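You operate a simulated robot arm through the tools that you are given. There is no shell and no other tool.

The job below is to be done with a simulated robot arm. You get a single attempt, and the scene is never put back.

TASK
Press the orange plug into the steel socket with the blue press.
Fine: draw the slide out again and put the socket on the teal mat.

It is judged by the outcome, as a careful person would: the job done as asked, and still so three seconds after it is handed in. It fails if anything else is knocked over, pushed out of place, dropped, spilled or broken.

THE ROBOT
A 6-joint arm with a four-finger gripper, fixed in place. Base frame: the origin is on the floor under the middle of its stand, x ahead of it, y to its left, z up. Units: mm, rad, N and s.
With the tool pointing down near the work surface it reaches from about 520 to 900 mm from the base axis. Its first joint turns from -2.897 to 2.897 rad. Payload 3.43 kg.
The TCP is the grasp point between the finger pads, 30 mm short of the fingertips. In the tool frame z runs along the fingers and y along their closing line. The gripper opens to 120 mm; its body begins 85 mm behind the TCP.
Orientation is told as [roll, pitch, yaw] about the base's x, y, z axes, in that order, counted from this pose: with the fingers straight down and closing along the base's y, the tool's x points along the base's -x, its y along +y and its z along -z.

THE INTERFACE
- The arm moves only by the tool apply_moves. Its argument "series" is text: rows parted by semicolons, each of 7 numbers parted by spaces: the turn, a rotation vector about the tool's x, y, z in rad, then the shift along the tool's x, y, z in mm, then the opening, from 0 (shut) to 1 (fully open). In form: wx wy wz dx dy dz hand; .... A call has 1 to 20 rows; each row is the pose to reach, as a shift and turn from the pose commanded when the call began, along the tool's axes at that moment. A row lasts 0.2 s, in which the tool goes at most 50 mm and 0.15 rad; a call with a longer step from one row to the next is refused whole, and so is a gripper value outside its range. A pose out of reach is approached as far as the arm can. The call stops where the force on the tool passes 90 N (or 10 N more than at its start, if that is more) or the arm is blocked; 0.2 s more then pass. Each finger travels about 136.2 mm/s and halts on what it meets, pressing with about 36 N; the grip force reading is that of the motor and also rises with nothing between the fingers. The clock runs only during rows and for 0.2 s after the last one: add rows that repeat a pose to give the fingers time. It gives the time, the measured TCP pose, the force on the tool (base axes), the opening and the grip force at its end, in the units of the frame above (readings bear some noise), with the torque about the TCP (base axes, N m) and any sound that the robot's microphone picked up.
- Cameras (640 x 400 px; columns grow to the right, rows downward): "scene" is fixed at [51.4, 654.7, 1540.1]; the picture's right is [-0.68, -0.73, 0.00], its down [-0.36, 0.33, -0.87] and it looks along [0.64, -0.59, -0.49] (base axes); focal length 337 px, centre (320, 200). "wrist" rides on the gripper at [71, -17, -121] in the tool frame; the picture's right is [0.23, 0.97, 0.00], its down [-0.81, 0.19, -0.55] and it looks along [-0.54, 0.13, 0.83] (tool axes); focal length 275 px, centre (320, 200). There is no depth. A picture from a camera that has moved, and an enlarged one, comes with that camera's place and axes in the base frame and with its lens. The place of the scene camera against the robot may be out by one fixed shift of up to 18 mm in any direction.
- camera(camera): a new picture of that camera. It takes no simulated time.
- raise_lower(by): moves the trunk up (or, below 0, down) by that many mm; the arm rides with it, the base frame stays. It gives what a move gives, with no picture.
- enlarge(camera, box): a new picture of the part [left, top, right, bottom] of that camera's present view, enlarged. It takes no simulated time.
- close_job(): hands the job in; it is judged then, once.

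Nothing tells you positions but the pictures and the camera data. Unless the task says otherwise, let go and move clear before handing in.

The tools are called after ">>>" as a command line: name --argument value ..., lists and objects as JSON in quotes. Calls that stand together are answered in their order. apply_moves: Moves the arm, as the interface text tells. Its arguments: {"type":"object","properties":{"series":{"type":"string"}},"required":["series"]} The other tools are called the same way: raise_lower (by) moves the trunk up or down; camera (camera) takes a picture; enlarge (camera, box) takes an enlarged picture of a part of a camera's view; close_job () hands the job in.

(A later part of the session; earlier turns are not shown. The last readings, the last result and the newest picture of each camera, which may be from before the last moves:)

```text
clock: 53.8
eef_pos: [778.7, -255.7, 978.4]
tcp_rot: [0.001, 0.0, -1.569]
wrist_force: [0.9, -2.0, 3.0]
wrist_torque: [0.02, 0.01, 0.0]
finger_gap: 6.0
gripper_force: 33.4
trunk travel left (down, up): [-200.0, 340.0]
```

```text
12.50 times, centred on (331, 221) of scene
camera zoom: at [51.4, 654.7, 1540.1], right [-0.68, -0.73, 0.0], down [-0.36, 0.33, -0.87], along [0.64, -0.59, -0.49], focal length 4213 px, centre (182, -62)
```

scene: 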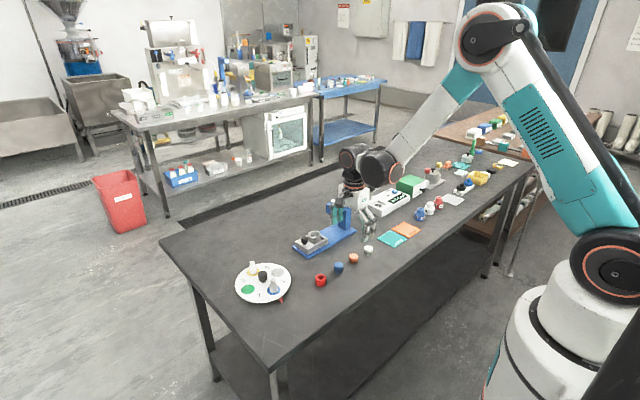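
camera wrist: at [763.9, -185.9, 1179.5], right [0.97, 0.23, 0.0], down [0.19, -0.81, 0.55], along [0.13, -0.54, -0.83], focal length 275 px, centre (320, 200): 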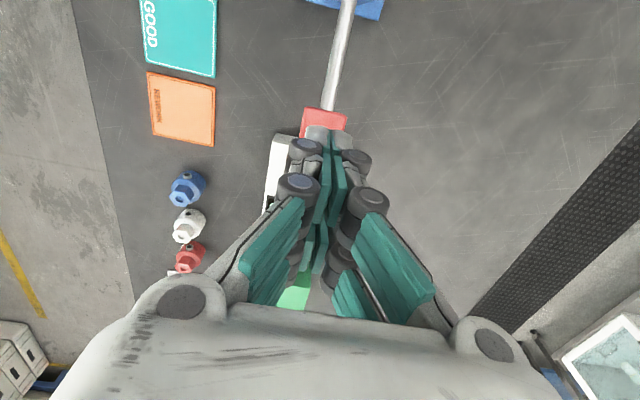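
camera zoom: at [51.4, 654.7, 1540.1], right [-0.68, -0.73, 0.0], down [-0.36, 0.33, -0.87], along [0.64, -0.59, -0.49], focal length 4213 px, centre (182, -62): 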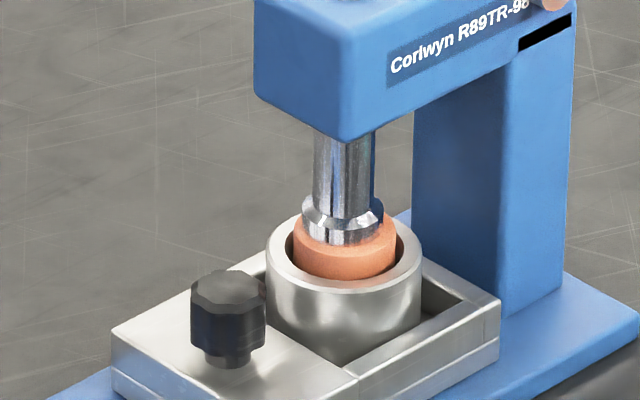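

The ram's face has met the plug. I'll press on in small steps; the force should now climb.

>>> apply_moves --series "0 0 0 0 0 3 0; 0 0 0 0 0 6 0; 0 0 0 0 0 9 0; 0 0 0 0 0 9 0"

>>> enlarge --camera "scene" --box '[315, 205, 347, 237]'

>>> enlarge --camera "scene" --box '[340, 170, 380, 210]'

```text
clock: 54.8
eef_pos: [778.5, -257.0, 969.8]
tcp_rot: [-0.001, 0.001, -1.571]
wrist_force: [0.2, -0.3, 1.8]
wrist_torque: [0.02, 0.06, 0.03]
finger_gap: 5.9
gripper_force: 33.7
trunk travel left (down, up): [-200.0, 340.0]
```

```text
12.50 times, centred on (331, 221) of scene
camera zoom: at [51.4, 654.7, 1540.1], right [-0.68, -0.73, 0.0], down [-0.36, 0.33, -0.87], along [0.64, -0.59, -0.49], focal length 4213 px, centre (182, -62)
```

zoom: 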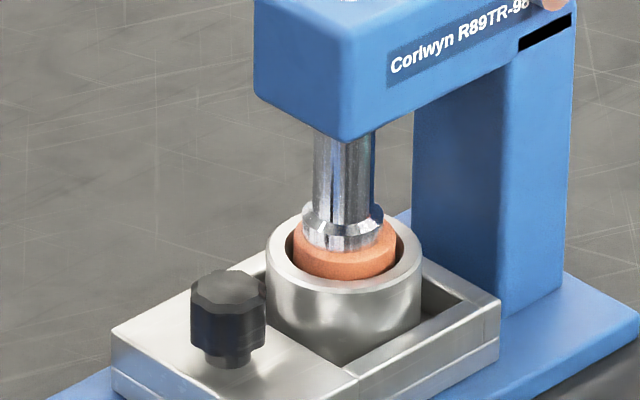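

```text
10.00 times, centred on (360, 190) of scene
camera zoom: at [51.4, 654.7, 1540.1], right [-0.68, -0.73, 0.0], down [-0.36, 0.33, -0.87], along [0.64, -0.59, -0.49], focal length 3371 px, centre (-80, 300)
```

zoom: 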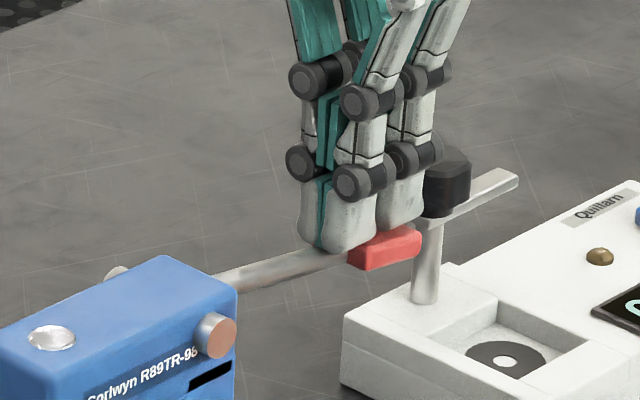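

>>> apply_moves --series "0 0 0 0 0 3 0; 0 0 0 0 0 6 0; 0 0 0 0 0 9 0; 0 0 0 0 0 12 0; 0 0 0 0 0 12 0"

>>> enlarge --camera "scene" --box '[315, 205, 347, 237]'

>>> enlarge --camera "scene" --box '[340, 170, 380, 210]'

```text
clock: 56.0
eef_pos: [776.3, -255.2, 961.4]
tcp_rot: [0.003, 0.0, -1.572]
wrist_force: [12.5, -10.5, 61.7]
wrist_torque: [1.15, -0.49, -0.31]
finger_gap: 5.9
gripper_force: 33.2
trunk travel left (down, up): [-200.0, 340.0]
```

```text
12.50 times, centred on (331, 221) of scene
camera zoom: at [51.4, 654.7, 1540.1], right [-0.68, -0.73, 0.0], down [-0.36, 0.33, -0.87], along [0.64, -0.59, -0.49], focal length 4213 px, centre (182, -62)
```

zoom: 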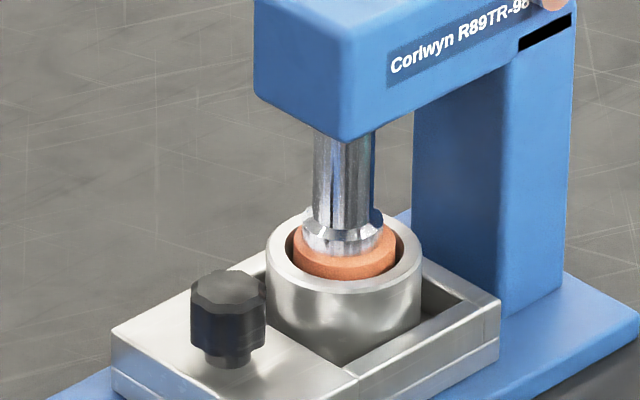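

```text
10.00 times, centred on (360, 190) of scene
camera zoom: at [51.4, 654.7, 1540.1], right [-0.68, -0.73, 0.0], down [-0.36, 0.33, -0.87], along [0.64, -0.59, -0.49], focal length 3371 px, centre (-80, 300)
```

zoom: 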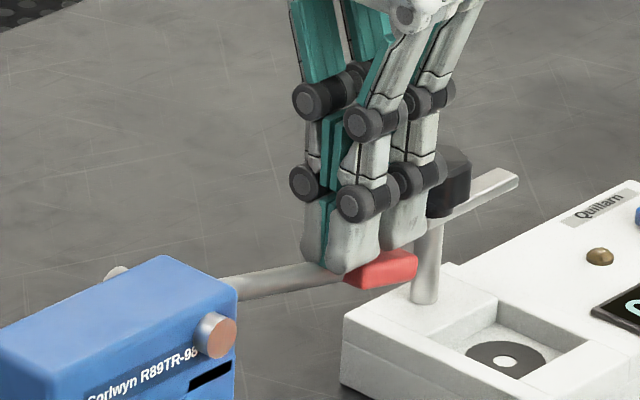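

The force has risen to 62 N, so the fit is resisting. I'll look closely at how far the plug has gone before pressing harder.

>>> enlarge --camera "scene" --box '[322, 218, 340, 232]'

```text
16.00 times, centred on (331, 225) of scene
camera zoom: at [51.4, 654.7, 1540.1], right [-0.68, -0.73, 0.0], down [-0.36, 0.33, -0.87], along [0.64, -0.59, -0.49], focal length 5393 px, centre (144, -200)
```

zoom: 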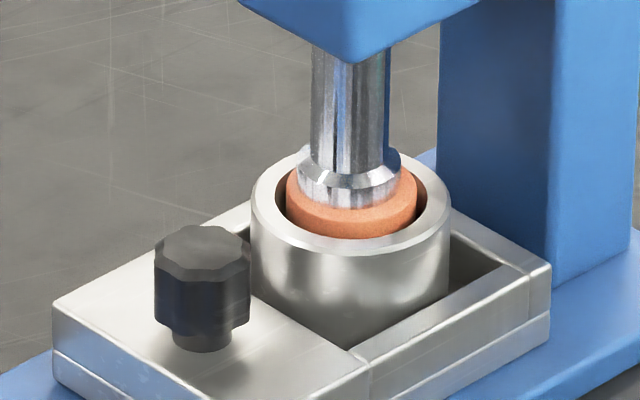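

The plug still stands about 5 mm proud of the rim. I'll press further.

>>> apply_moves --series "0 0 0 0 0 1.5 0; 0 0 0 0 0 3 0; 0 0 0 0 0 4 0; 0 0 0 0 0 4 0; 0 0 0 0 0 4 0"

>>> enlarge --camera "scene" --box '[322, 218, 340, 232]'

>>> enlarge --camera "scene" --box '[340, 170, 380, 210]'

```text
clock: 56.7
eef_pos: [775.5, -256.3, 962.2]
tcp_rot: [0.005, -0.002, -1.571]
wrist_force: [-4.3, -3.2, 50.3]
wrist_torque: [1.09, -0.01, -0.13]
finger_gap: 5.9
gripper_force: 33.4
trunk travel left (down, up): [-200.0, 340.0]
stopped in row 3: the force on the tool passed its limit at 92 N (the readings are from after the stop); the commanded pose is now the measured one
```

```text
16.00 times, centred on (331, 225) of scene
camera zoom: at [51.4, 654.7, 1540.1], right [-0.68, -0.73, 0.0], down [-0.36, 0.33, -0.87], along [0.64, -0.59, -0.49], focal length 5393 px, centre (144, -200)
```

zoom: 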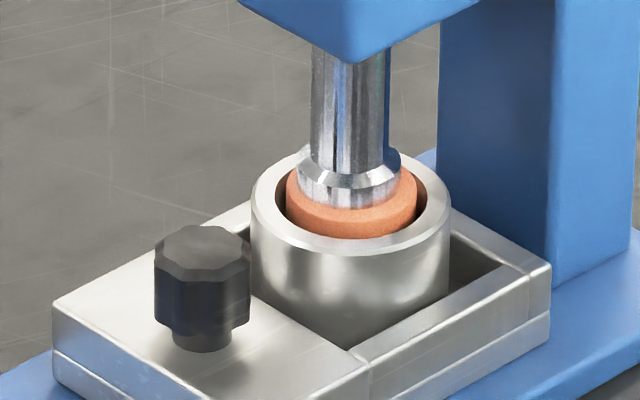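

```text
10.00 times, centred on (360, 190) of scene
camera zoom: at [51.4, 654.7, 1540.1], right [-0.68, -0.73, 0.0], down [-0.36, 0.33, -0.87], along [0.64, -0.59, -0.49], focal length 3371 px, centre (-80, 300)
```

zoom: 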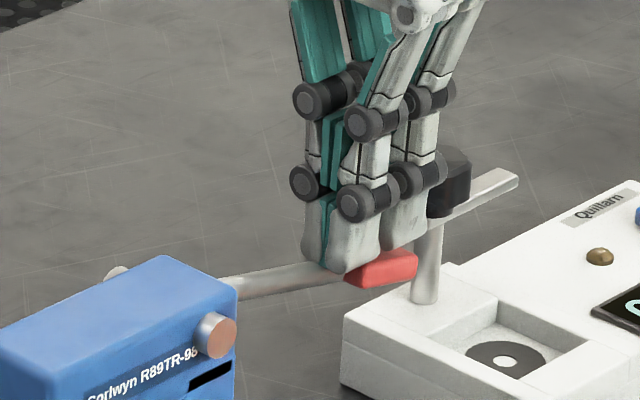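

At 92 N the lever stopped hard, but the fingers bear on the rod about 91 mm from the pivot. To be sure the plug is home, I'll lift, move 24 mm farther out on the paddle and press again with better leverage.

>>> apply_moves --series "0 0 0 0 0 -10 0; 0 0 0 0 0 -25 0; 0 0 0 -12 3 -25 0; 0 0 0 -24 5 -25 0; 0 0 0 -24 5 -25 0"

>>> enlarge --camera "scene" --box '[320, 165, 380, 235]'

```text
clock: 57.9
eef_pos: [784.4, -281.1, 981.4]
tcp_rot: [0.003, -0.001, -1.57]
wrist_force: [0.2, 0.3, 1.8]
wrist_torque: [0.03, 0.0, 0.0]
finger_gap: 5.8
gripper_force: 33.5
trunk travel left (down, up): [-200.0, 340.0]
```

```text
5.71 times, centred on (350, 200) of scene
camera zoom: at [51.4, 654.7, 1540.1], right [-0.68, -0.73, 0.0], down [-0.36, 0.33, -0.87], along [0.64, -0.59, -0.49], focal length 1926 px, centre (149, 200)
```

zoom: 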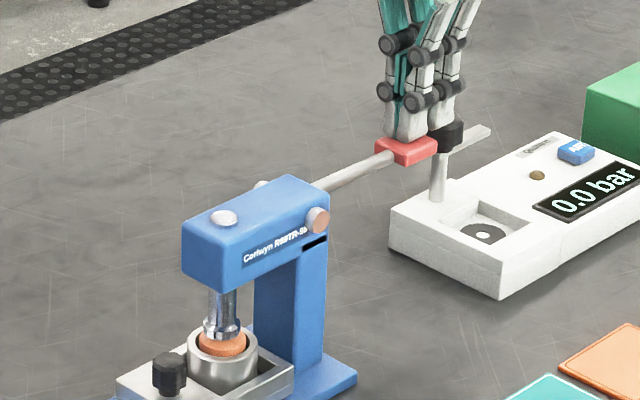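

The lever springs back up with the fingers and the plug stays down in the socket. Now I'll press again with the fingers on the paddle itself.

>>> apply_moves --series "0 0 0 0 -3 5 0; 0 0 0 0 -3 10 0; 0 0 0 0 -3 15 0; 0 0 0 0 -3 19 0; 0 0 0 0 -3 22 0; 0 0 0 0 -3 25 0; 0 0 0 0 -3 28 0; 0 0 0 0 -3 31 0; 0 0 0 0 -3 34 0; 0 0 0 0 -3 34 0"

>>> enlarge --camera "scene" --box '[322, 218, 340, 232]'

>>> enlarge --camera "scene" --box '[340, 170, 380, 210]'

```text
clock: 59.7
eef_pos: [780.7, -279.3, 960.2]
tcp_rot: [0.009, -0.003, -1.572]
wrist_force: [3.2, -1.0, 49.4]
wrist_torque: [1.1, -0.04, -0.04]
finger_gap: 6.1
gripper_force: 33.5
trunk travel left (down, up): [-200.0, 340.0]
stopped in row 9: the force on the tool passed its limit at 94 N (the readings are from after the stop); the commanded pose is now the measured one
```

```text
16.00 times, centred on (331, 225) of scene
camera zoom: at [51.4, 654.7, 1540.1], right [-0.68, -0.73, 0.0], down [-0.36, 0.33, -0.87], along [0.64, -0.59, -0.49], focal length 5393 px, centre (144, -200)
```

zoom: 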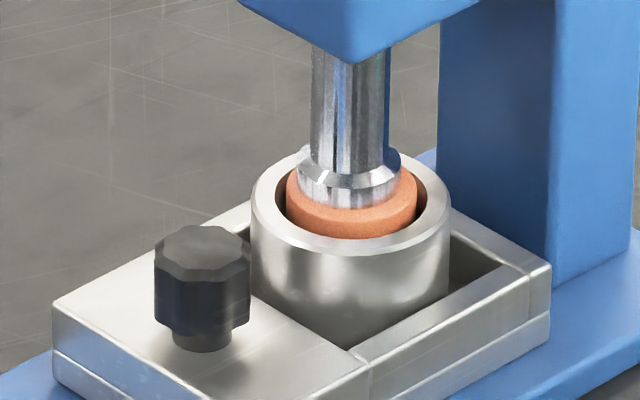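

```text
10.00 times, centred on (360, 190) of scene
camera zoom: at [51.4, 654.7, 1540.1], right [-0.68, -0.73, 0.0], down [-0.36, 0.33, -0.87], along [0.64, -0.59, -0.49], focal length 3371 px, centre (-80, 300)
```

zoom: 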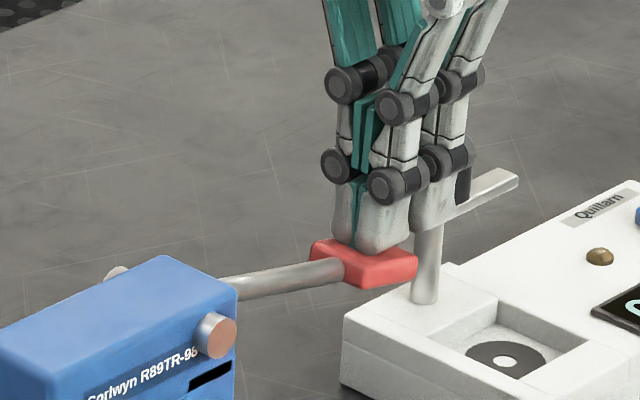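

Better leverage ends at exactly the same place, so the plug is home. I'll ease the lever back up with the fingers and lift clear.

>>> apply_moves --series "0 0 0 0 0 -8 0; 0 0 0 0 0 -16 0; 0 0 0 0 0 -24 0; 0 0 0 0 0 -32 0; 0 0 0 0 0 -40 0; 0 0 0 0 0 -48 0; 0 0 0 0 0 -58 0; 0 0 0 0 0 -70 0; 0 0 0 0 0 -85 0; 0 0 0 0 0 -110 0; 0 0 0 0 0 -140 0; 0 0 0 0 0 -140 0"

>>> enlarge --camera "scene" --box '[310, 165, 380, 245]'

>>> enlarge --camera "scene" --box '[320, 205, 342, 237]'

```text
clock: 62.3
eef_pos: [783.0, -279.8, 1093.5]
tcp_rot: [0.006, 0.0, -1.572]
wrist_force: [0.3, 0.5, 1.0]
wrist_torque: [0.0, -0.03, 0.04]
finger_gap: 0.0
gripper_force: 33.9
trunk travel left (down, up): [-200.0, 340.0]
```

```text
5.00 times, centred on (345, 205) of scene
camera zoom: at [51.4, 654.7, 1540.1], right [-0.68, -0.73, 0.0], down [-0.36, 0.33, -0.87], along [0.64, -0.59, -0.49], focal length 1685 px, centre (195, 175)
```

zoom: 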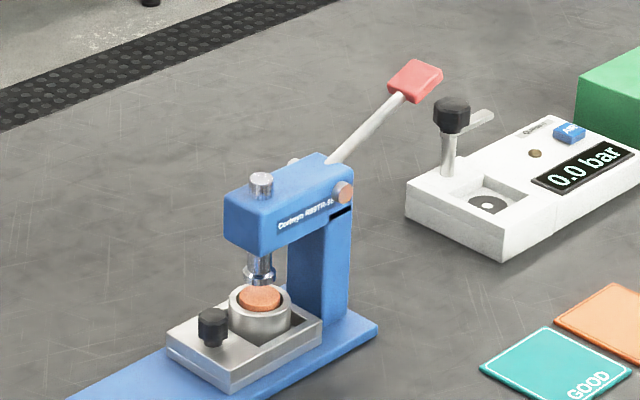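

```text
12.50 times, centred on (331, 221) of scene
camera zoom: at [51.4, 654.7, 1540.1], right [-0.68, -0.73, 0.0], down [-0.36, 0.33, -0.87], along [0.64, -0.59, -0.49], focal length 4213 px, centre (182, -62)
```

zoom: 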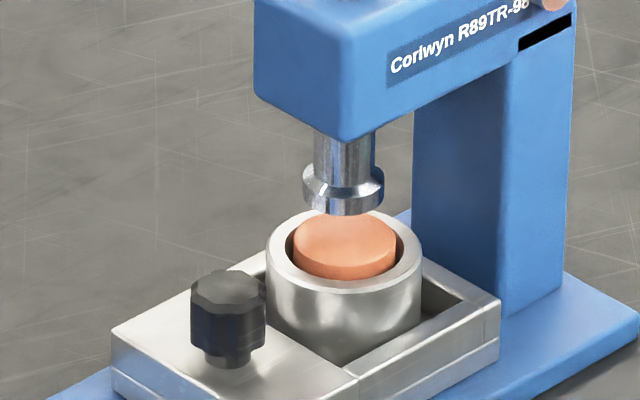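

The ram and lever are back up and the plug sits evenly pressed, about 5 mm proud. Next I'll go back to the knob with the hand tilted; first a check of where the hand really is.

>>> camera --camera "wrist"

```text
taken
camera wrist: at [764.9, -208.5, 1213.9], right [0.97, 0.23, 0.01], down [0.19, -0.81, 0.55], along [0.13, -0.54, -0.83], focal length 275 px, centre (320, 200)
```

wrist: 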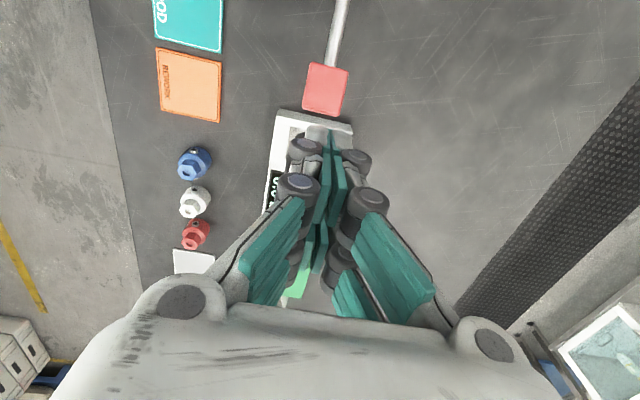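

>>> apply_moves --series "0 0 0 45 0 0 0; 0 0 0 90 0 0 0; 0 0 0 135 0 0 0; 0 0 0 180 0 0 0; 0 0 0 225 0 0 0.2; 0 -0.145 0 265 -1 0 0.4; 0 -0.29 0 301 -1.6 20 0.4; 0 -0.436 0 301.2 -1.6 50 0.4; 0 -0.436 0 301.2 -1.6 83 0.4; 0 -0.436 0 301.2 -1.6 83 0.4"

>>> camera --camera "wrist"

>>> enlarge --camera "wrist" --box '[260, 50, 380, 200]'

```text
clock: 64.5
eef_pos: [782.1, 21.4, 1008.9]
tcp_rot: [0.005, -0.438, -1.574]
wrist_force: [-0.5, 0.1, 0.0]
wrist_torque: [-0.02, -0.01, 0.01]
finger_gap: 47.9
gripper_force: 0.0
trunk travel left (down, up): [-200.0, 340.0]
```

```text
taken
camera wrist: at [766.2, 137.4, 1088.3], right [0.97, 0.21, -0.09], down [0.19, -0.5, 0.85], along [0.13, -0.84, -0.53], focal length 275 px, centre (320, 200)
```

wrist: 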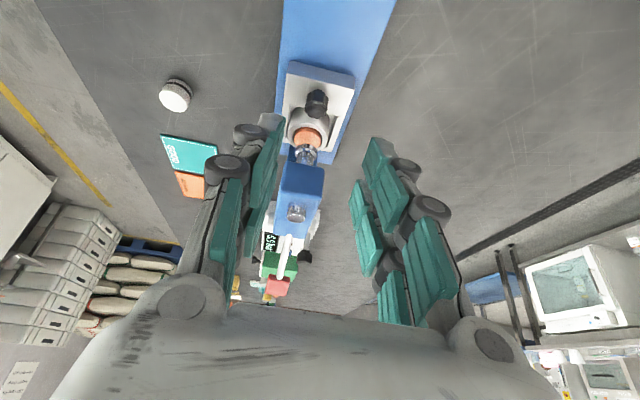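

```text
2.67 times, centred on (320, 125) of wrist
camera zoom: at [766.2, 137.4, 1088.3], right [0.97, 0.21, -0.09], down [0.19, -0.5, 0.85], along [0.13, -0.84, -0.53], focal length 734 px, centre (320, 400)
```

zoom: 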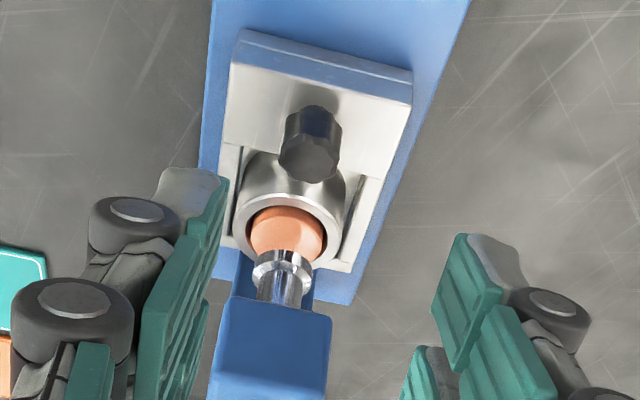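

The knob shows at about x = 781, a little to -x of the hand. I'll correct that and slide down along the fingers, stopping short to check.

>>> apply_moves --series "0.005 0 0 0.2 -0.7 30 0.4; 0.005 0 0 0.5 -1.4 65 0.4; 0.005 0 0 0.8 -1.4 95 0.4; 0.005 0 0 0.9 -1.4 112 0.4; 0.005 0 0 0.9 -1.4 112 0.4"

>>> enlarge --camera "wrist" --box '[250, 90, 400, 240]'

>>> enlarge --camera "scene" --box '[305, 190, 355, 250]'

```text
clock: 65.7
eef_pos: [781.1, -27.4, 907.2]
tcp_rot: [-0.001, -0.436, -1.575]
wrist_force: [-0.3, -0.4, -0.1]
wrist_torque: [-0.01, -0.01, -0.04]
finger_gap: 47.9
gripper_force: 0.1
trunk travel left (down, up): [-200.0, 340.0]
```

```text
2.67 times, centred on (325, 165) of wrist
camera zoom: at [765.6, 89.5, 987.2], right [0.97, 0.2, -0.1], down [0.19, -0.5, 0.84], along [0.12, -0.84, -0.53], focal length 734 px, centre (307, 293)
```

zoom: 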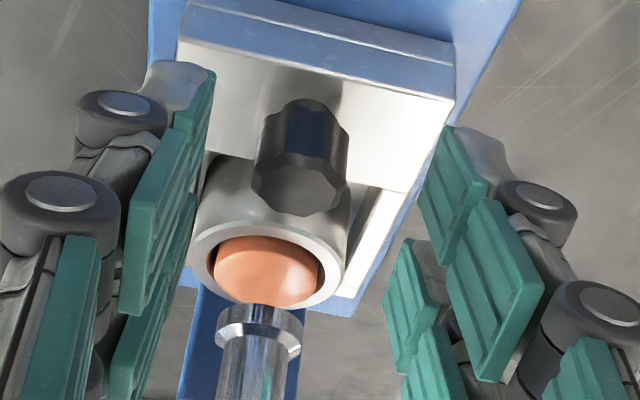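

```text
6.67 times, centred on (330, 220) of scene
camera zoom: at [51.4, 654.7, 1540.1], right [-0.68, -0.73, 0.0], down [-0.36, 0.33, -0.87], along [0.64, -0.59, -0.49], focal length 2247 px, centre (253, 67)
```

zoom: 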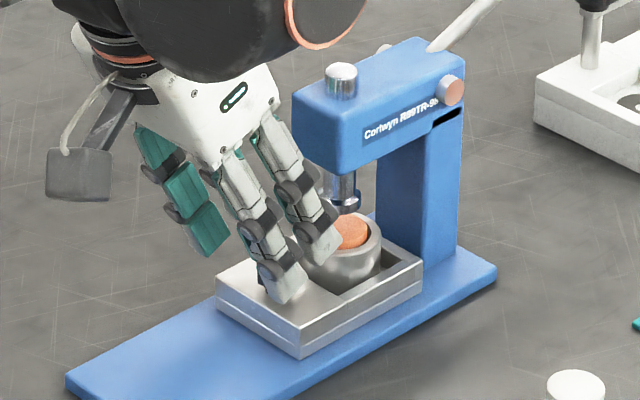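

>>> apply_moves --series "0 0 0.004 0 -2.4 0 0.4; 0 0 0.004 0.9 -2.4 9 0.4; 0 0 0.004 1.8 -2.4 18.5 0.4; 0 0 0.004 1.8 -2.4 18.5 0.4; 0 0 0.004 1.8 -2.4 18.5 0.2; 0 0 0.004 1.8 -2.4 18.5 0.05; 0 0 0.004 1.8 -2.4 18.5 0; 0 0 0.004 1.8 -2.4 18.5 0"

>>> camera --camera "wrist"

```text
clock: 67.5
eef_pos: [779.2, -31.8, 892.1]
tcp_rot: [0.005, -0.436, -1.58]
wrist_force: [16.1, -1.2, 5.4]
wrist_torque: [-0.24, -0.29, 0.21]
finger_gap: 20.9
gripper_force: 45.0
trunk travel left (down, up): [-200.0, 340.0]
```

```text
taken
camera wrist: at [764.0, 83.7, 970.7], right [0.97, 0.2, -0.09], down [0.19, -0.5, 0.84], along [0.12, -0.84, -0.53], focal length 275 px, centre (320, 200)
```

wrist: 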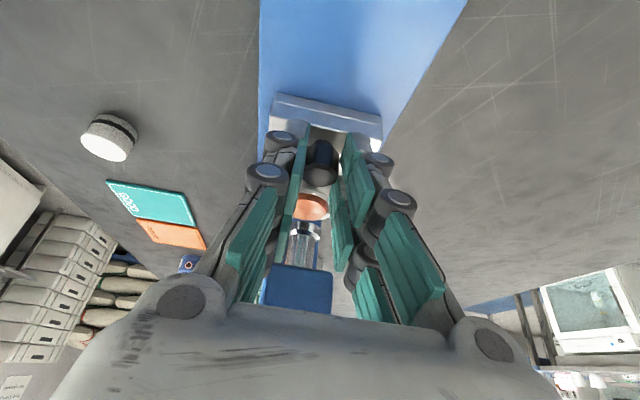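

The knob is held again; there's some side load from a small x offset, which I'll relieve as I draw the slide out slowly toward +y.

>>> apply_moves --series "0 0 -0.008 0 1.2 0 0; 0 0 -0.008 3.6 1.1 -1.7 0; 0 0 -0.008 10.9 1 -5.1 0; 0 0 -0.008 18.1 0.9 -8.4 0; 0 0 -0.008 25.4 0.7 -11.8 0; 0 0 -0.008 32.6 0.6 -15.2 0; 0 0 -0.008 39.9 0.4 -18.6 0; 0 0 -0.008 47.1 0.3 -22 0; 0 0 -0.008 54.4 0.1 -25.3 0; 0 0 -0.008 61.6 0 -28.7 0; 0 0 -0.008 68.9 -0.2 -32.1 0; 0 0 -0.008 74.3 -0.3 -34.6 0; 0 0 -0.008 77 -0.4 -35.9 0; 0 0 -0.008 77 -0.4 -35.9 0"

>>> enlarge --camera "scene" --box '[285, 185, 355, 265]'

```text
clock: 70.5
eef_pos: [780.9, 52.4, 892.1]
tcp_rot: [-0.002, -0.437, -1.571]
wrist_force: [26.4, 0.9, 25.1]
wrist_torque: [-0.19, -0.47, 0.33]
finger_gap: 20.5
gripper_force: 44.7
trunk travel left (down, up): [-200.0, 340.0]
```

```text
5.00 times, centred on (320, 225) of scene
camera zoom: at [51.4, 654.7, 1540.1], right [-0.68, -0.73, 0.0], down [-0.36, 0.33, -0.87], along [0.64, -0.59, -0.49], focal length 1685 px, centre (320, 75)
```

zoom: 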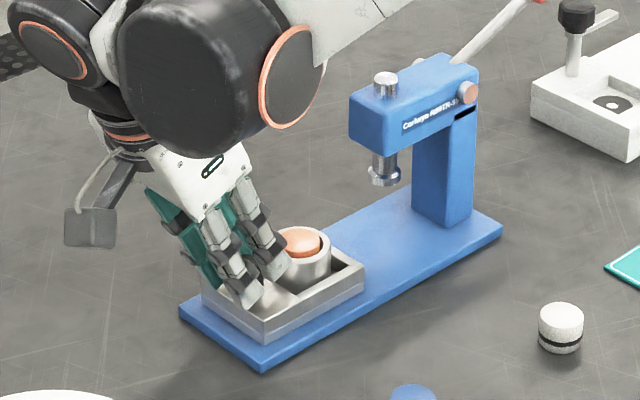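

The slide has come out nearly all the way, with some side and vertical load in the grip. I'll relieve that and draw the last few millimetres gently.

>>> apply_moves --series "0 0 0 -0.6 1 -1.4 0; 0 0 0 -0.6 2 -1.6 0; 0 0 0 1.2 2 -2.4 0; 0 0 0 2.1 2 -2.9 0; 0 0 0 2.1 2 -2.9 0"

>>> camera --camera "wrist"

```text
clock: 71.7
eef_pos: [780.3, 55.9, 891.5]
tcp_rot: [-0.005, -0.434, -1.57]
wrist_force: [-20.5, -1.8, -23.0]
wrist_torque: [0.36, 0.33, -0.33]
finger_gap: 20.6
gripper_force: 44.8
trunk travel left (down, up): [-200.0, 340.0]
```

```text
taken
camera wrist: at [764.0, 172.0, 971.0], right [0.97, 0.21, -0.1], down [0.19, -0.5, 0.84], along [0.12, -0.84, -0.53], focal length 275 px, centre (320, 200)
```

wrist: 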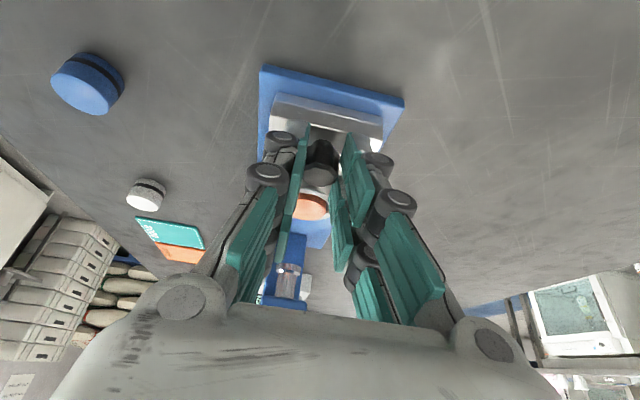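

>>> apply_moves --series "0 0 0 0.4 -1 0.9 0; 0 0 0 1.3 -1 0.5 0; 0 0 0 1.8 -1 0.3 0; 0 0 0 1.8 -1 0.3 0"

>>> enlarge --camera "scene" --box '[285, 205, 345, 265]'

```text
clock: 72.7
eef_pos: [780.7, 57.3, 891.8]
tcp_rot: [-0.002, -0.436, -1.57]
wrist_force: [-14.3, -3.4, -16.9]
wrist_torque: [0.33, 0.2, -0.13]
finger_gap: 20.7
gripper_force: 45.5
trunk travel left (down, up): [-200.0, 340.0]
```

```text
6.67 times, centred on (315, 235) of scene
camera zoom: at [51.4, 654.7, 1540.1], right [-0.68, -0.73, 0.0], down [-0.36, 0.33, -0.87], along [0.64, -0.59, -0.49], focal length 2247 px, centre (353, -33)
```

zoom: 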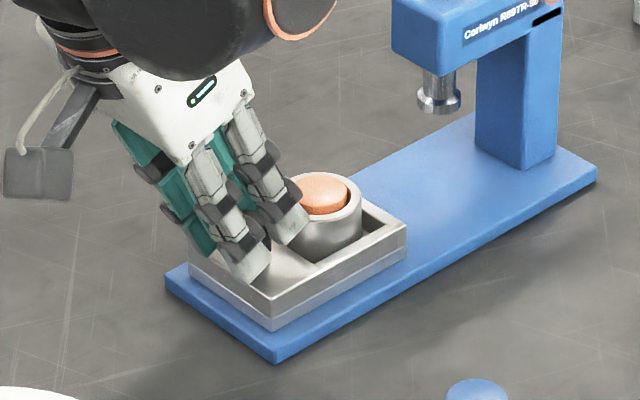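

The slide is back exactly at its starting place. I'll relax, let go of the knob and back off along the fingers.

>>> apply_moves --series "0 0 0 0 -1 1 0; 0 0 0 -0.5 -1.2 1.2 0; 0 0 0 -0.5 -1.2 1.2 0.2; 0 0 0 -0.5 -1.2 1.2 0.4; 0 0 0 -0.5 -1.2 1.2 0.4; 0 0 0 -0.5 -1.2 -20 0.4; 0 0 0 -0.5 -1.2 -60 0.4; 0 0 0 -0.5 -1.2 -100 0.5; 0 0 0 -0.5 -1.2 -100 0.6; 0 0 0 -0.5 -1.2 -100 0.6"

>>> camera --camera "wrist"

>>> enlarge --camera "scene" --box '[285, 205, 345, 265]'

```text
clock: 74.9
eef_pos: [779.4, 100.8, 983.0]
tcp_rot: [0.0, -0.436, -1.57]
wrist_force: [0.2, -0.3, -0.1]
wrist_torque: [-0.01, 0.02, 0.01]
finger_gap: 72.2
gripper_force: 0.2
trunk travel left (down, up): [-200.0, 340.0]
```

```text
taken
camera wrist: at [762.2, 216.2, 1063.0], right [0.97, 0.21, -0.1], down [0.19, -0.5, 0.84], along [0.13, -0.84, -0.53], focal length 275 px, centre (320, 200)
```

wrist: 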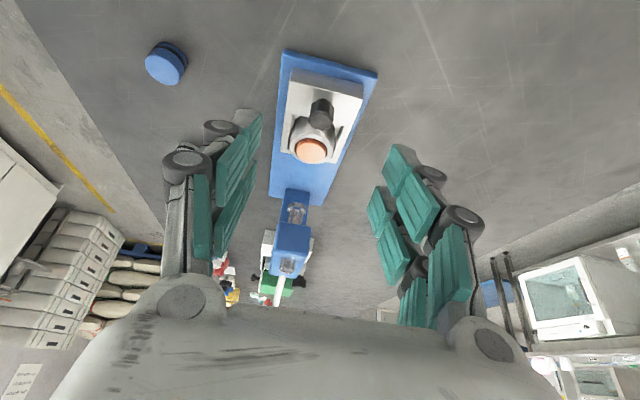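

```text
6.67 times, centred on (315, 235) of scene
camera zoom: at [51.4, 654.7, 1540.1], right [-0.68, -0.73, 0.0], down [-0.36, 0.33, -0.87], along [0.64, -0.59, -0.49], focal length 2247 px, centre (353, -33)
```

zoom: 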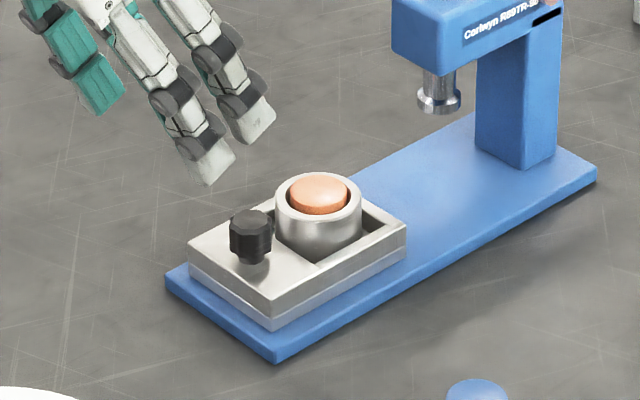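

The slide is out, the plug is pressed in and the socket is free to take. I'll bring the hand upright above the socket and check its exact position.

>>> apply_moves --series "0 0.11 0 -29 0 9 0.6; 0 0.22 0 -58 0 18 0.6; 0 0.33 0 -87 0 27 0.6; 0 0.436 0 -116.6 0 35.6 0.6; 0 0.436 0 -116.6 0 35.6 0.6"

>>> camera --camera "wrist"

>>> enlarge --camera "wrist" --box '[260, 0, 400, 130]'

```text
clock: 76.1
eef_pos: [778.5, -19.5, 1000.5]
tcp_rot: [0.0, 0.001, -1.571]
wrist_force: [0.0, 0.0, -0.2]
wrist_torque: [0.02, -0.02, 0.0]
finger_gap: 72.2
gripper_force: 0.1
trunk travel left (down, up): [-200.0, 340.0]
```

```text
taken
camera wrist: at [762.1, 51.8, 1121.0], right [0.97, 0.23, 0.0], down [0.19, -0.81, 0.55], along [0.13, -0.54, -0.83], focal length 275 px, centre (320, 200)
```

wrist: 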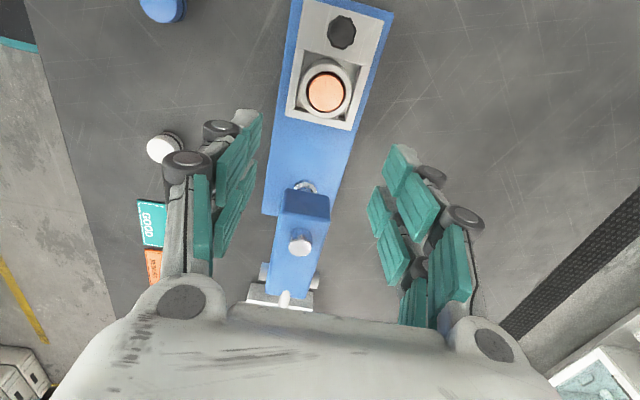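

```text
3.08 times, centred on (330, 65) of wrist
camera zoom: at [762.1, 51.8, 1121.0], right [0.97, 0.23, 0.0], down [0.19, -0.81, 0.55], along [0.13, -0.54, -0.83], focal length 847 px, centre (289, 615)
```

zoom: 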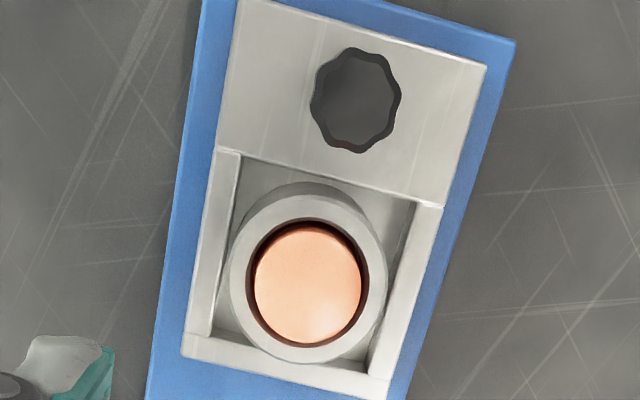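

The socket is at about (779.7, 1.5). I'll centre over it and come down with the fingers open either side, pausing just above the rim.

>>> apply_moves --series "0 0 0 10 0.3 10 0.6; 0 0 0 20.7 0.6 40 0.6; 0 0 0 20.7 0.6 75 0.6; 0 0 0 20.7 0.6 95 0.6; 0 0 0 20.7 0.6 95 0.6"

>>> enlarge --camera "wrist" --box '[240, 80, 400, 240]'

>>> enlarge --camera "scene" --box '[295, 215, 335, 255]'

```text
clock: 77.3
eef_pos: [778.3, -1.2, 903.0]
tcp_rot: [-0.001, -0.001, -1.571]
wrist_force: [-0.1, 0.0, -0.4]
wrist_torque: [0.04, 0.04, -0.01]
finger_gap: 71.8
gripper_force: 0.0
trunk travel left (down, up): [-200.0, 340.0]
```

```text
2.50 times, centred on (320, 160) of wrist
camera zoom: at [761.7, 71.3, 1023.9], right [0.97, 0.23, 0.0], down [0.19, -0.81, 0.55], along [0.13, -0.54, -0.83], focal length 688 px, centre (320, 300)
```

zoom: 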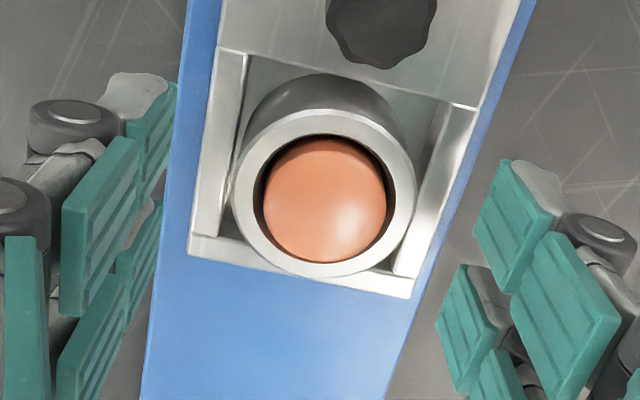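

```text
10.00 times, centred on (315, 235) of scene
camera zoom: at [51.4, 654.7, 1540.1], right [-0.68, -0.73, 0.0], down [-0.36, 0.33, -0.87], along [0.64, -0.59, -0.49], focal length 3371 px, centre (370, -150)
```

zoom: 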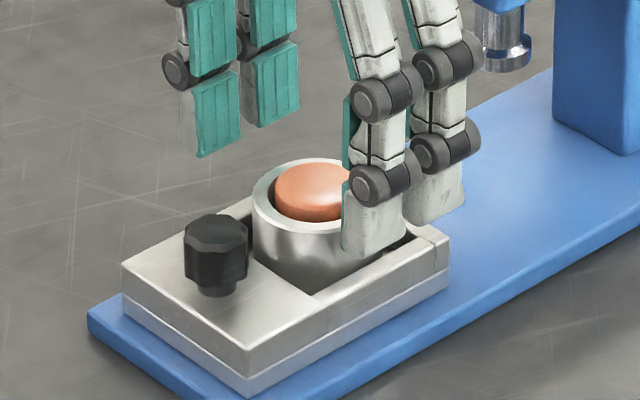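

>>> apply_moves --series "0 0 0 1.5 0.2 6 0.6; 0 0 0 1.5 0.2 12 0.6; 0 0 0 1.5 0.2 18.5 0.6; 0 0 0 1.5 0.2 18.5 0.6"

>>> enlarge --camera "scene" --box '[295, 215, 335, 255]'

```text
clock: 78.3
eef_pos: [778.5, 1.9, 886.4]
tcp_rot: [-0.001, 0.0, -1.57]
wrist_force: [-0.2, 0.6, 0.2]
wrist_torque: [0.0, 0.0, 0.01]
finger_gap: 72.3
gripper_force: 0.0
trunk travel left (down, up): [-200.0, 340.0]
```

```text
10.00 times, centred on (315, 235) of scene
camera zoom: at [51.4, 654.7, 1540.1], right [-0.68, -0.73, 0.0], down [-0.36, 0.33, -0.87], along [0.64, -0.59, -0.49], focal length 3371 px, centre (370, -150)
```

zoom: 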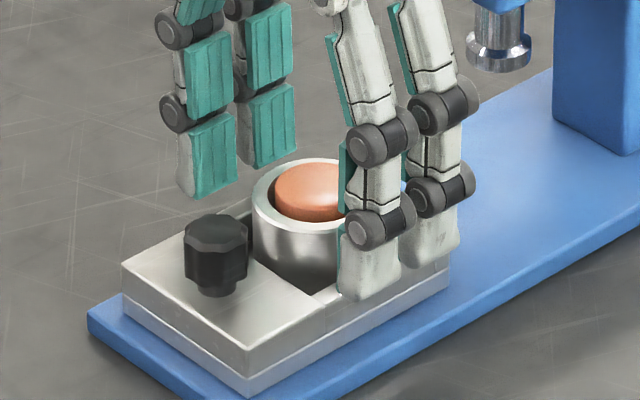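

The fingertips stand beside the socket, just clear of the slide. I'll close on the socket.

>>> apply_moves --series "0 0 0 0 0 1 0.5; 0 0 0 0 0 1 0.4; 0 0 0 0 0 1 0.2; 0 0 0 0 0 1 0; 0 0 0 0 0 1 0"

>>> enlarge --camera "wrist" --box '[240, 80, 400, 240]'

>>> enlarge --camera "scene" --box '[295, 215, 335, 255]'

```text
clock: 79.5
eef_pos: [778.8, 0.9, 885.1]
tcp_rot: [-0.001, 0.0, -1.571]
wrist_force: [0.3, 1.1, 1.1]
wrist_torque: [-0.01, -0.01, 0.02]
finger_gap: 44.2
gripper_force: 36.2
trunk travel left (down, up): [-200.0, 340.0]
```

```text
2.50 times, centred on (320, 160) of wrist
camera zoom: at [762.6, 72.9, 1005.5], right [0.97, 0.23, 0.0], down [0.19, -0.81, 0.55], along [0.13, -0.54, -0.83], focal length 688 px, centre (320, 300)
```

zoom: 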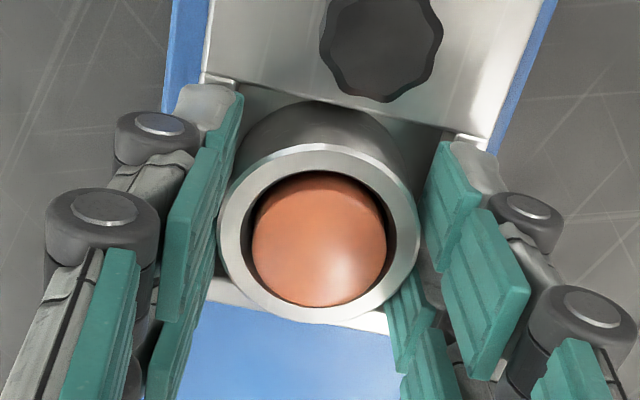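

```text
10.00 times, centred on (315, 235) of scene
camera zoom: at [51.4, 654.7, 1540.1], right [-0.68, -0.73, 0.0], down [-0.36, 0.33, -0.87], along [0.64, -0.59, -0.49], focal length 3371 px, centre (370, -150)
```

zoom: 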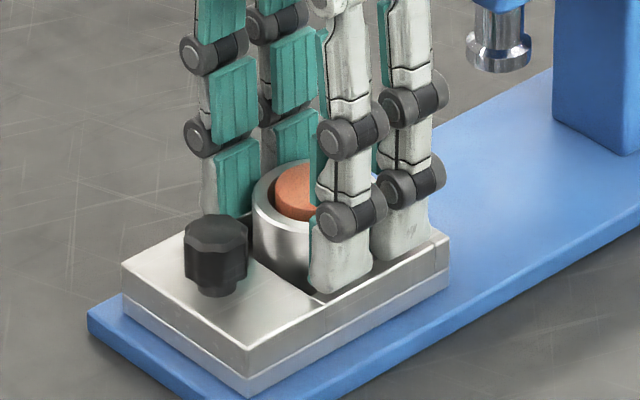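

The socket is gripped (44 mm gap, 36 N). I'll lift it straight out, slowly at first.

>>> apply_moves --series "0 0 0 0 0 -3 0; 0 0 0 0 0 -8 0; 0 0 0 0 0 -14 0; 0 0 0 0 0 -20 0; 0 0 0 0 0 -20 0"

>>> enlarge --camera "scene" --box '[295, 210, 335, 255]'

```text
clock: 80.7
eef_pos: [780.2, 1.3, 905.9]
tcp_rot: [-0.002, -0.002, -1.571]
wrist_force: [0.2, -0.4, -1.6]
wrist_torque: [-0.03, 0.02, -0.01]
finger_gap: 44.2
gripper_force: 36.4
trunk travel left (down, up): [-200.0, 340.0]
```

```text
8.89 times, centred on (315, 232) of scene
camera zoom: at [51.4, 654.7, 1540.1], right [-0.68, -0.73, 0.0], down [-0.36, 0.33, -0.87], along [0.64, -0.59, -0.49], focal length 2996 px, centre (364, -89)
```

zoom: 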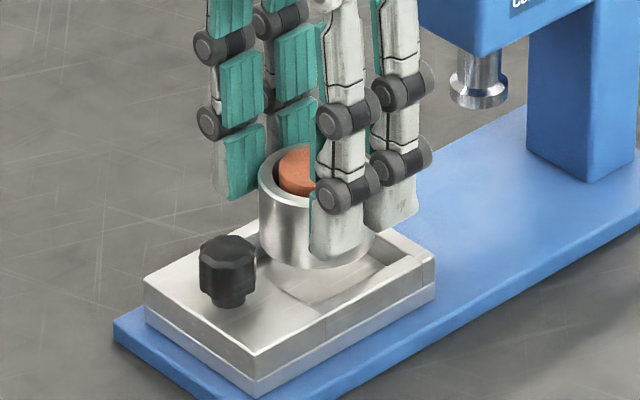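

The socket and plug lift out together and the slide stays put. I'll raise it, move back toward the robot first to stay clear of the press, then go over to the teal mat.

>>> apply_moves --series "0 0 0 0 0 -22 0; 0 0 0 0 0 -44 0; 0 0 0 0 -30 -44 0; 0 0 0 0 -65 -44 0; 0 0 0 0 -100 -44 0; 0 0 0 0 -135 -44 0; 0 0 0 -35 -142 -44 0; 0 0 0 -75 -148 -44 0; 0 0 0 -115 -153 -44 0; 0 0 0 -155 -158 -44 0; 0 0 0 -195 -162 -44 0; 0 0 0 -234 -166 -44 0; 0 0 0 -234 -166 -44 0"

>>> camera --camera "wrist"

>>> enlarge --camera "scene" --box '[355, 180, 425, 260]'

```text
clock: 83.5
eef_pos: [613.7, -233.8, 949.9]
tcp_rot: [-0.001, -0.001, -1.571]
wrist_force: [-0.2, 0.5, -2.2]
wrist_torque: [0.0, 0.02, -0.04]
finger_gap: 44.5
gripper_force: 35.5
trunk travel left (down, up): [-200.0, 340.0]
```

```text
taken
camera wrist: at [597.4, -163.2, 1069.4], right [0.97, 0.23, 0.0], down [0.19, -0.81, 0.55], along [0.13, -0.54, -0.83], focal length 275 px, centre (320, 200)
```

wrist: 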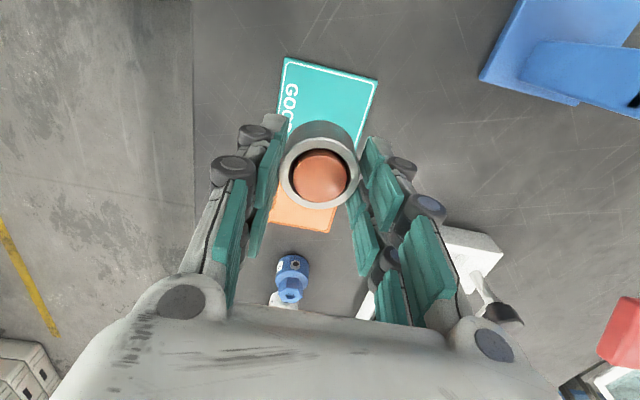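

```text
5.00 times, centred on (390, 220) of scene
camera zoom: at [51.4, 654.7, 1540.1], right [-0.68, -0.73, 0.0], down [-0.36, 0.33, -0.87], along [0.64, -0.59, -0.49], focal length 1685 px, centre (-30, 100)
```

zoom: 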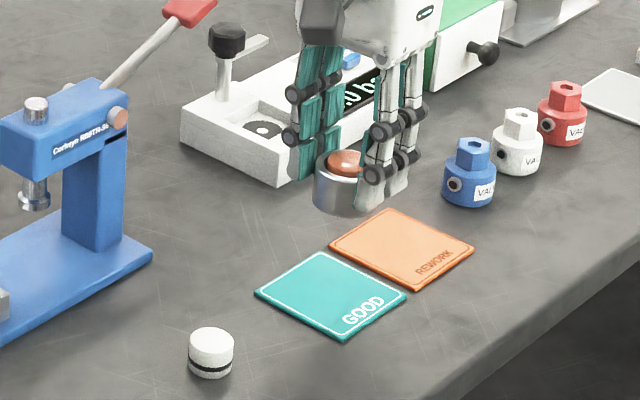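

The teal mat spans about x 578–655, y -196 to -273, so its centre is near (616.6, -234.7), and the socket already hangs almost over it. I'll lower to just above the mat.

>>> apply_moves --series "0 0 0 -0.5 2 20 0; 0 0 0 -0.5 2 40 0; 0 0 0 -0.5 2 60 0; 0 0 0 -0.5 2 72 0; 0 0 0 -0.5 2 72 0"

>>> enlarge --camera "scene" --box '[370, 205, 420, 255]'

>>> camera --camera "wrist"

```text
clock: 84.7
eef_pos: [616.3, -234.9, 876.5]
tcp_rot: [-0.003, 0.0, -1.571]
wrist_force: [-0.4, 0.4, -2.3]
wrist_torque: [0.03, -0.04, 0.02]
finger_gap: 44.1
gripper_force: 35.9
trunk travel left (down, up): [-200.0, 340.0]
```

```text
8.00 times, centred on (395, 230) of scene
camera zoom: at [51.4, 654.7, 1540.1], right [-0.68, -0.73, 0.0], down [-0.36, 0.33, -0.87], along [0.64, -0.59, -0.49], focal length 2696 px, centre (-280, -40)
```

zoom: 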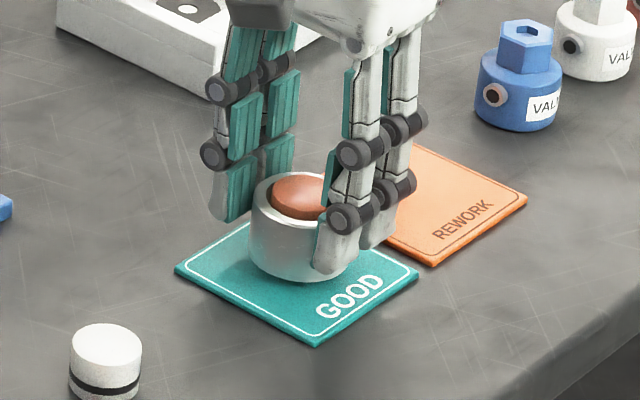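

```text
taken
camera wrist: at [599.3, -163.0, 997.3], right [0.97, 0.23, 0.0], down [0.19, -0.81, 0.55], along [0.13, -0.54, -0.83], focal length 275 px, centre (320, 200)
```

wrist: 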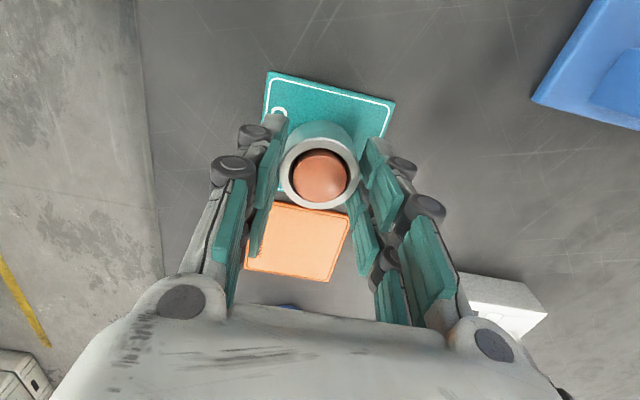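

The socket hangs over the middle of the teal mat. I'll lower it gently until it touches.

>>> apply_moves --series "0 0 0 0 0 1 0; 0 0 0 0 0 2 0; 0 0 0 0 0 3 0; 0 0 0 0 0 4 0; 0 0 0 0 0 4 0"

```text
clock: 85.9
eef_pos: [616.1, -233.5, 873.0]
tcp_rot: [-0.003, 0.0, -1.571]
wrist_force: [0.0, 0.2, -2.7]
wrist_torque: [0.0, 0.01, 0.0]
finger_gap: 44.3
gripper_force: 36.0
trunk travel left (down, up): [-200.0, 340.0]
```

>>> apply_moves --series "0 0 0 0 0 0.8 0; 0 0 0 0 0 1.6 0; 0 0 0 0 0 2.4 0; 0 0 0 0 0 2.4 0"

>>> enlarge --camera "scene" --box '[375, 215, 415, 255]'

```text
clock: 86.9
eef_pos: [617.6, -234.1, 871.0]
tcp_rot: [-0.003, -0.001, -1.569]
wrist_force: [-0.2, 0.2, -1.1]
wrist_torque: [0.01, -0.02, -0.01]
finger_gap: 44.5
gripper_force: 35.7
trunk travel left (down, up): [-200.0, 340.0]
```

```text
10.00 times, centred on (395, 235) of scene
camera zoom: at [51.4, 654.7, 1540.1], right [-0.68, -0.73, 0.0], down [-0.36, 0.33, -0.87], along [0.64, -0.59, -0.49], focal length 3371 px, centre (-430, -150)
```

zoom: 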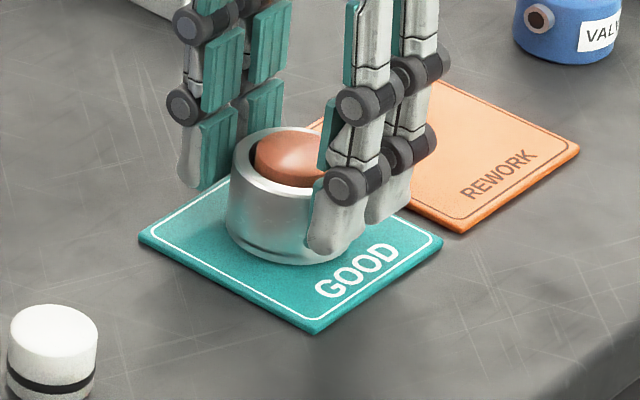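

>>> apply_moves --series "0 0 0 0 0 0.7 0; 0 0 0 0 0 1.4 0; 0 0 0 0 0 2 0; 0 0 0 0 0 2 0"

```text
clock: 87.9
eef_pos: [615.5, -233.0, 869.5]
tcp_rot: [-0.001, -0.001, -1.57]
wrist_force: [0.2, -0.2, -2.1]
wrist_torque: [0.0, 0.0, -0.01]
finger_gap: 44.1
gripper_force: 36.4
trunk travel left (down, up): [-200.0, 340.0]
```

>>> apply_moves --series "0 0 0 0 0 0.7 0; 0 0 0 0 0 1.4 0; 0 0 0 0 0 2 0; 0 0 0 0 0 2 0"

>>> enlarge --camera "scene" --box '[380, 222, 410, 250]'

```text
clock: 88.9
eef_pos: [615.3, -233.2, 867.4]
tcp_rot: [-0.001, -0.001, -1.571]
wrist_force: [9.7, -4.8, 28.2]
wrist_torque: [-0.2, -0.35, 0.04]
finger_gap: 44.0
gripper_force: 35.8
trunk travel left (down, up): [-200.0, 340.0]
```

```text
14.29 times, centred on (395, 236) of scene
camera zoom: at [51.4, 654.7, 1540.1], right [-0.68, -0.73, 0.0], down [-0.36, 0.33, -0.87], along [0.64, -0.59, -0.49], focal length 4815 px, centre (-751, -314)
```

zoom: 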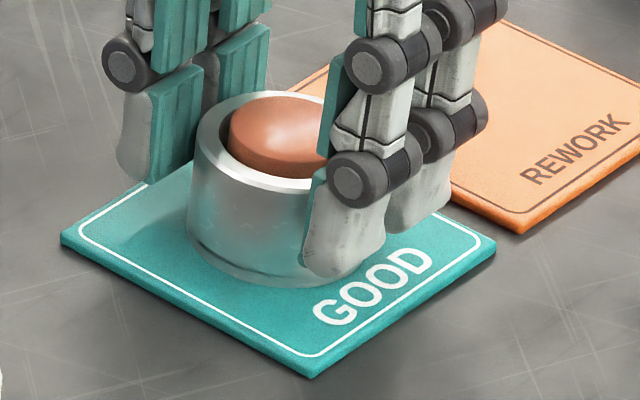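

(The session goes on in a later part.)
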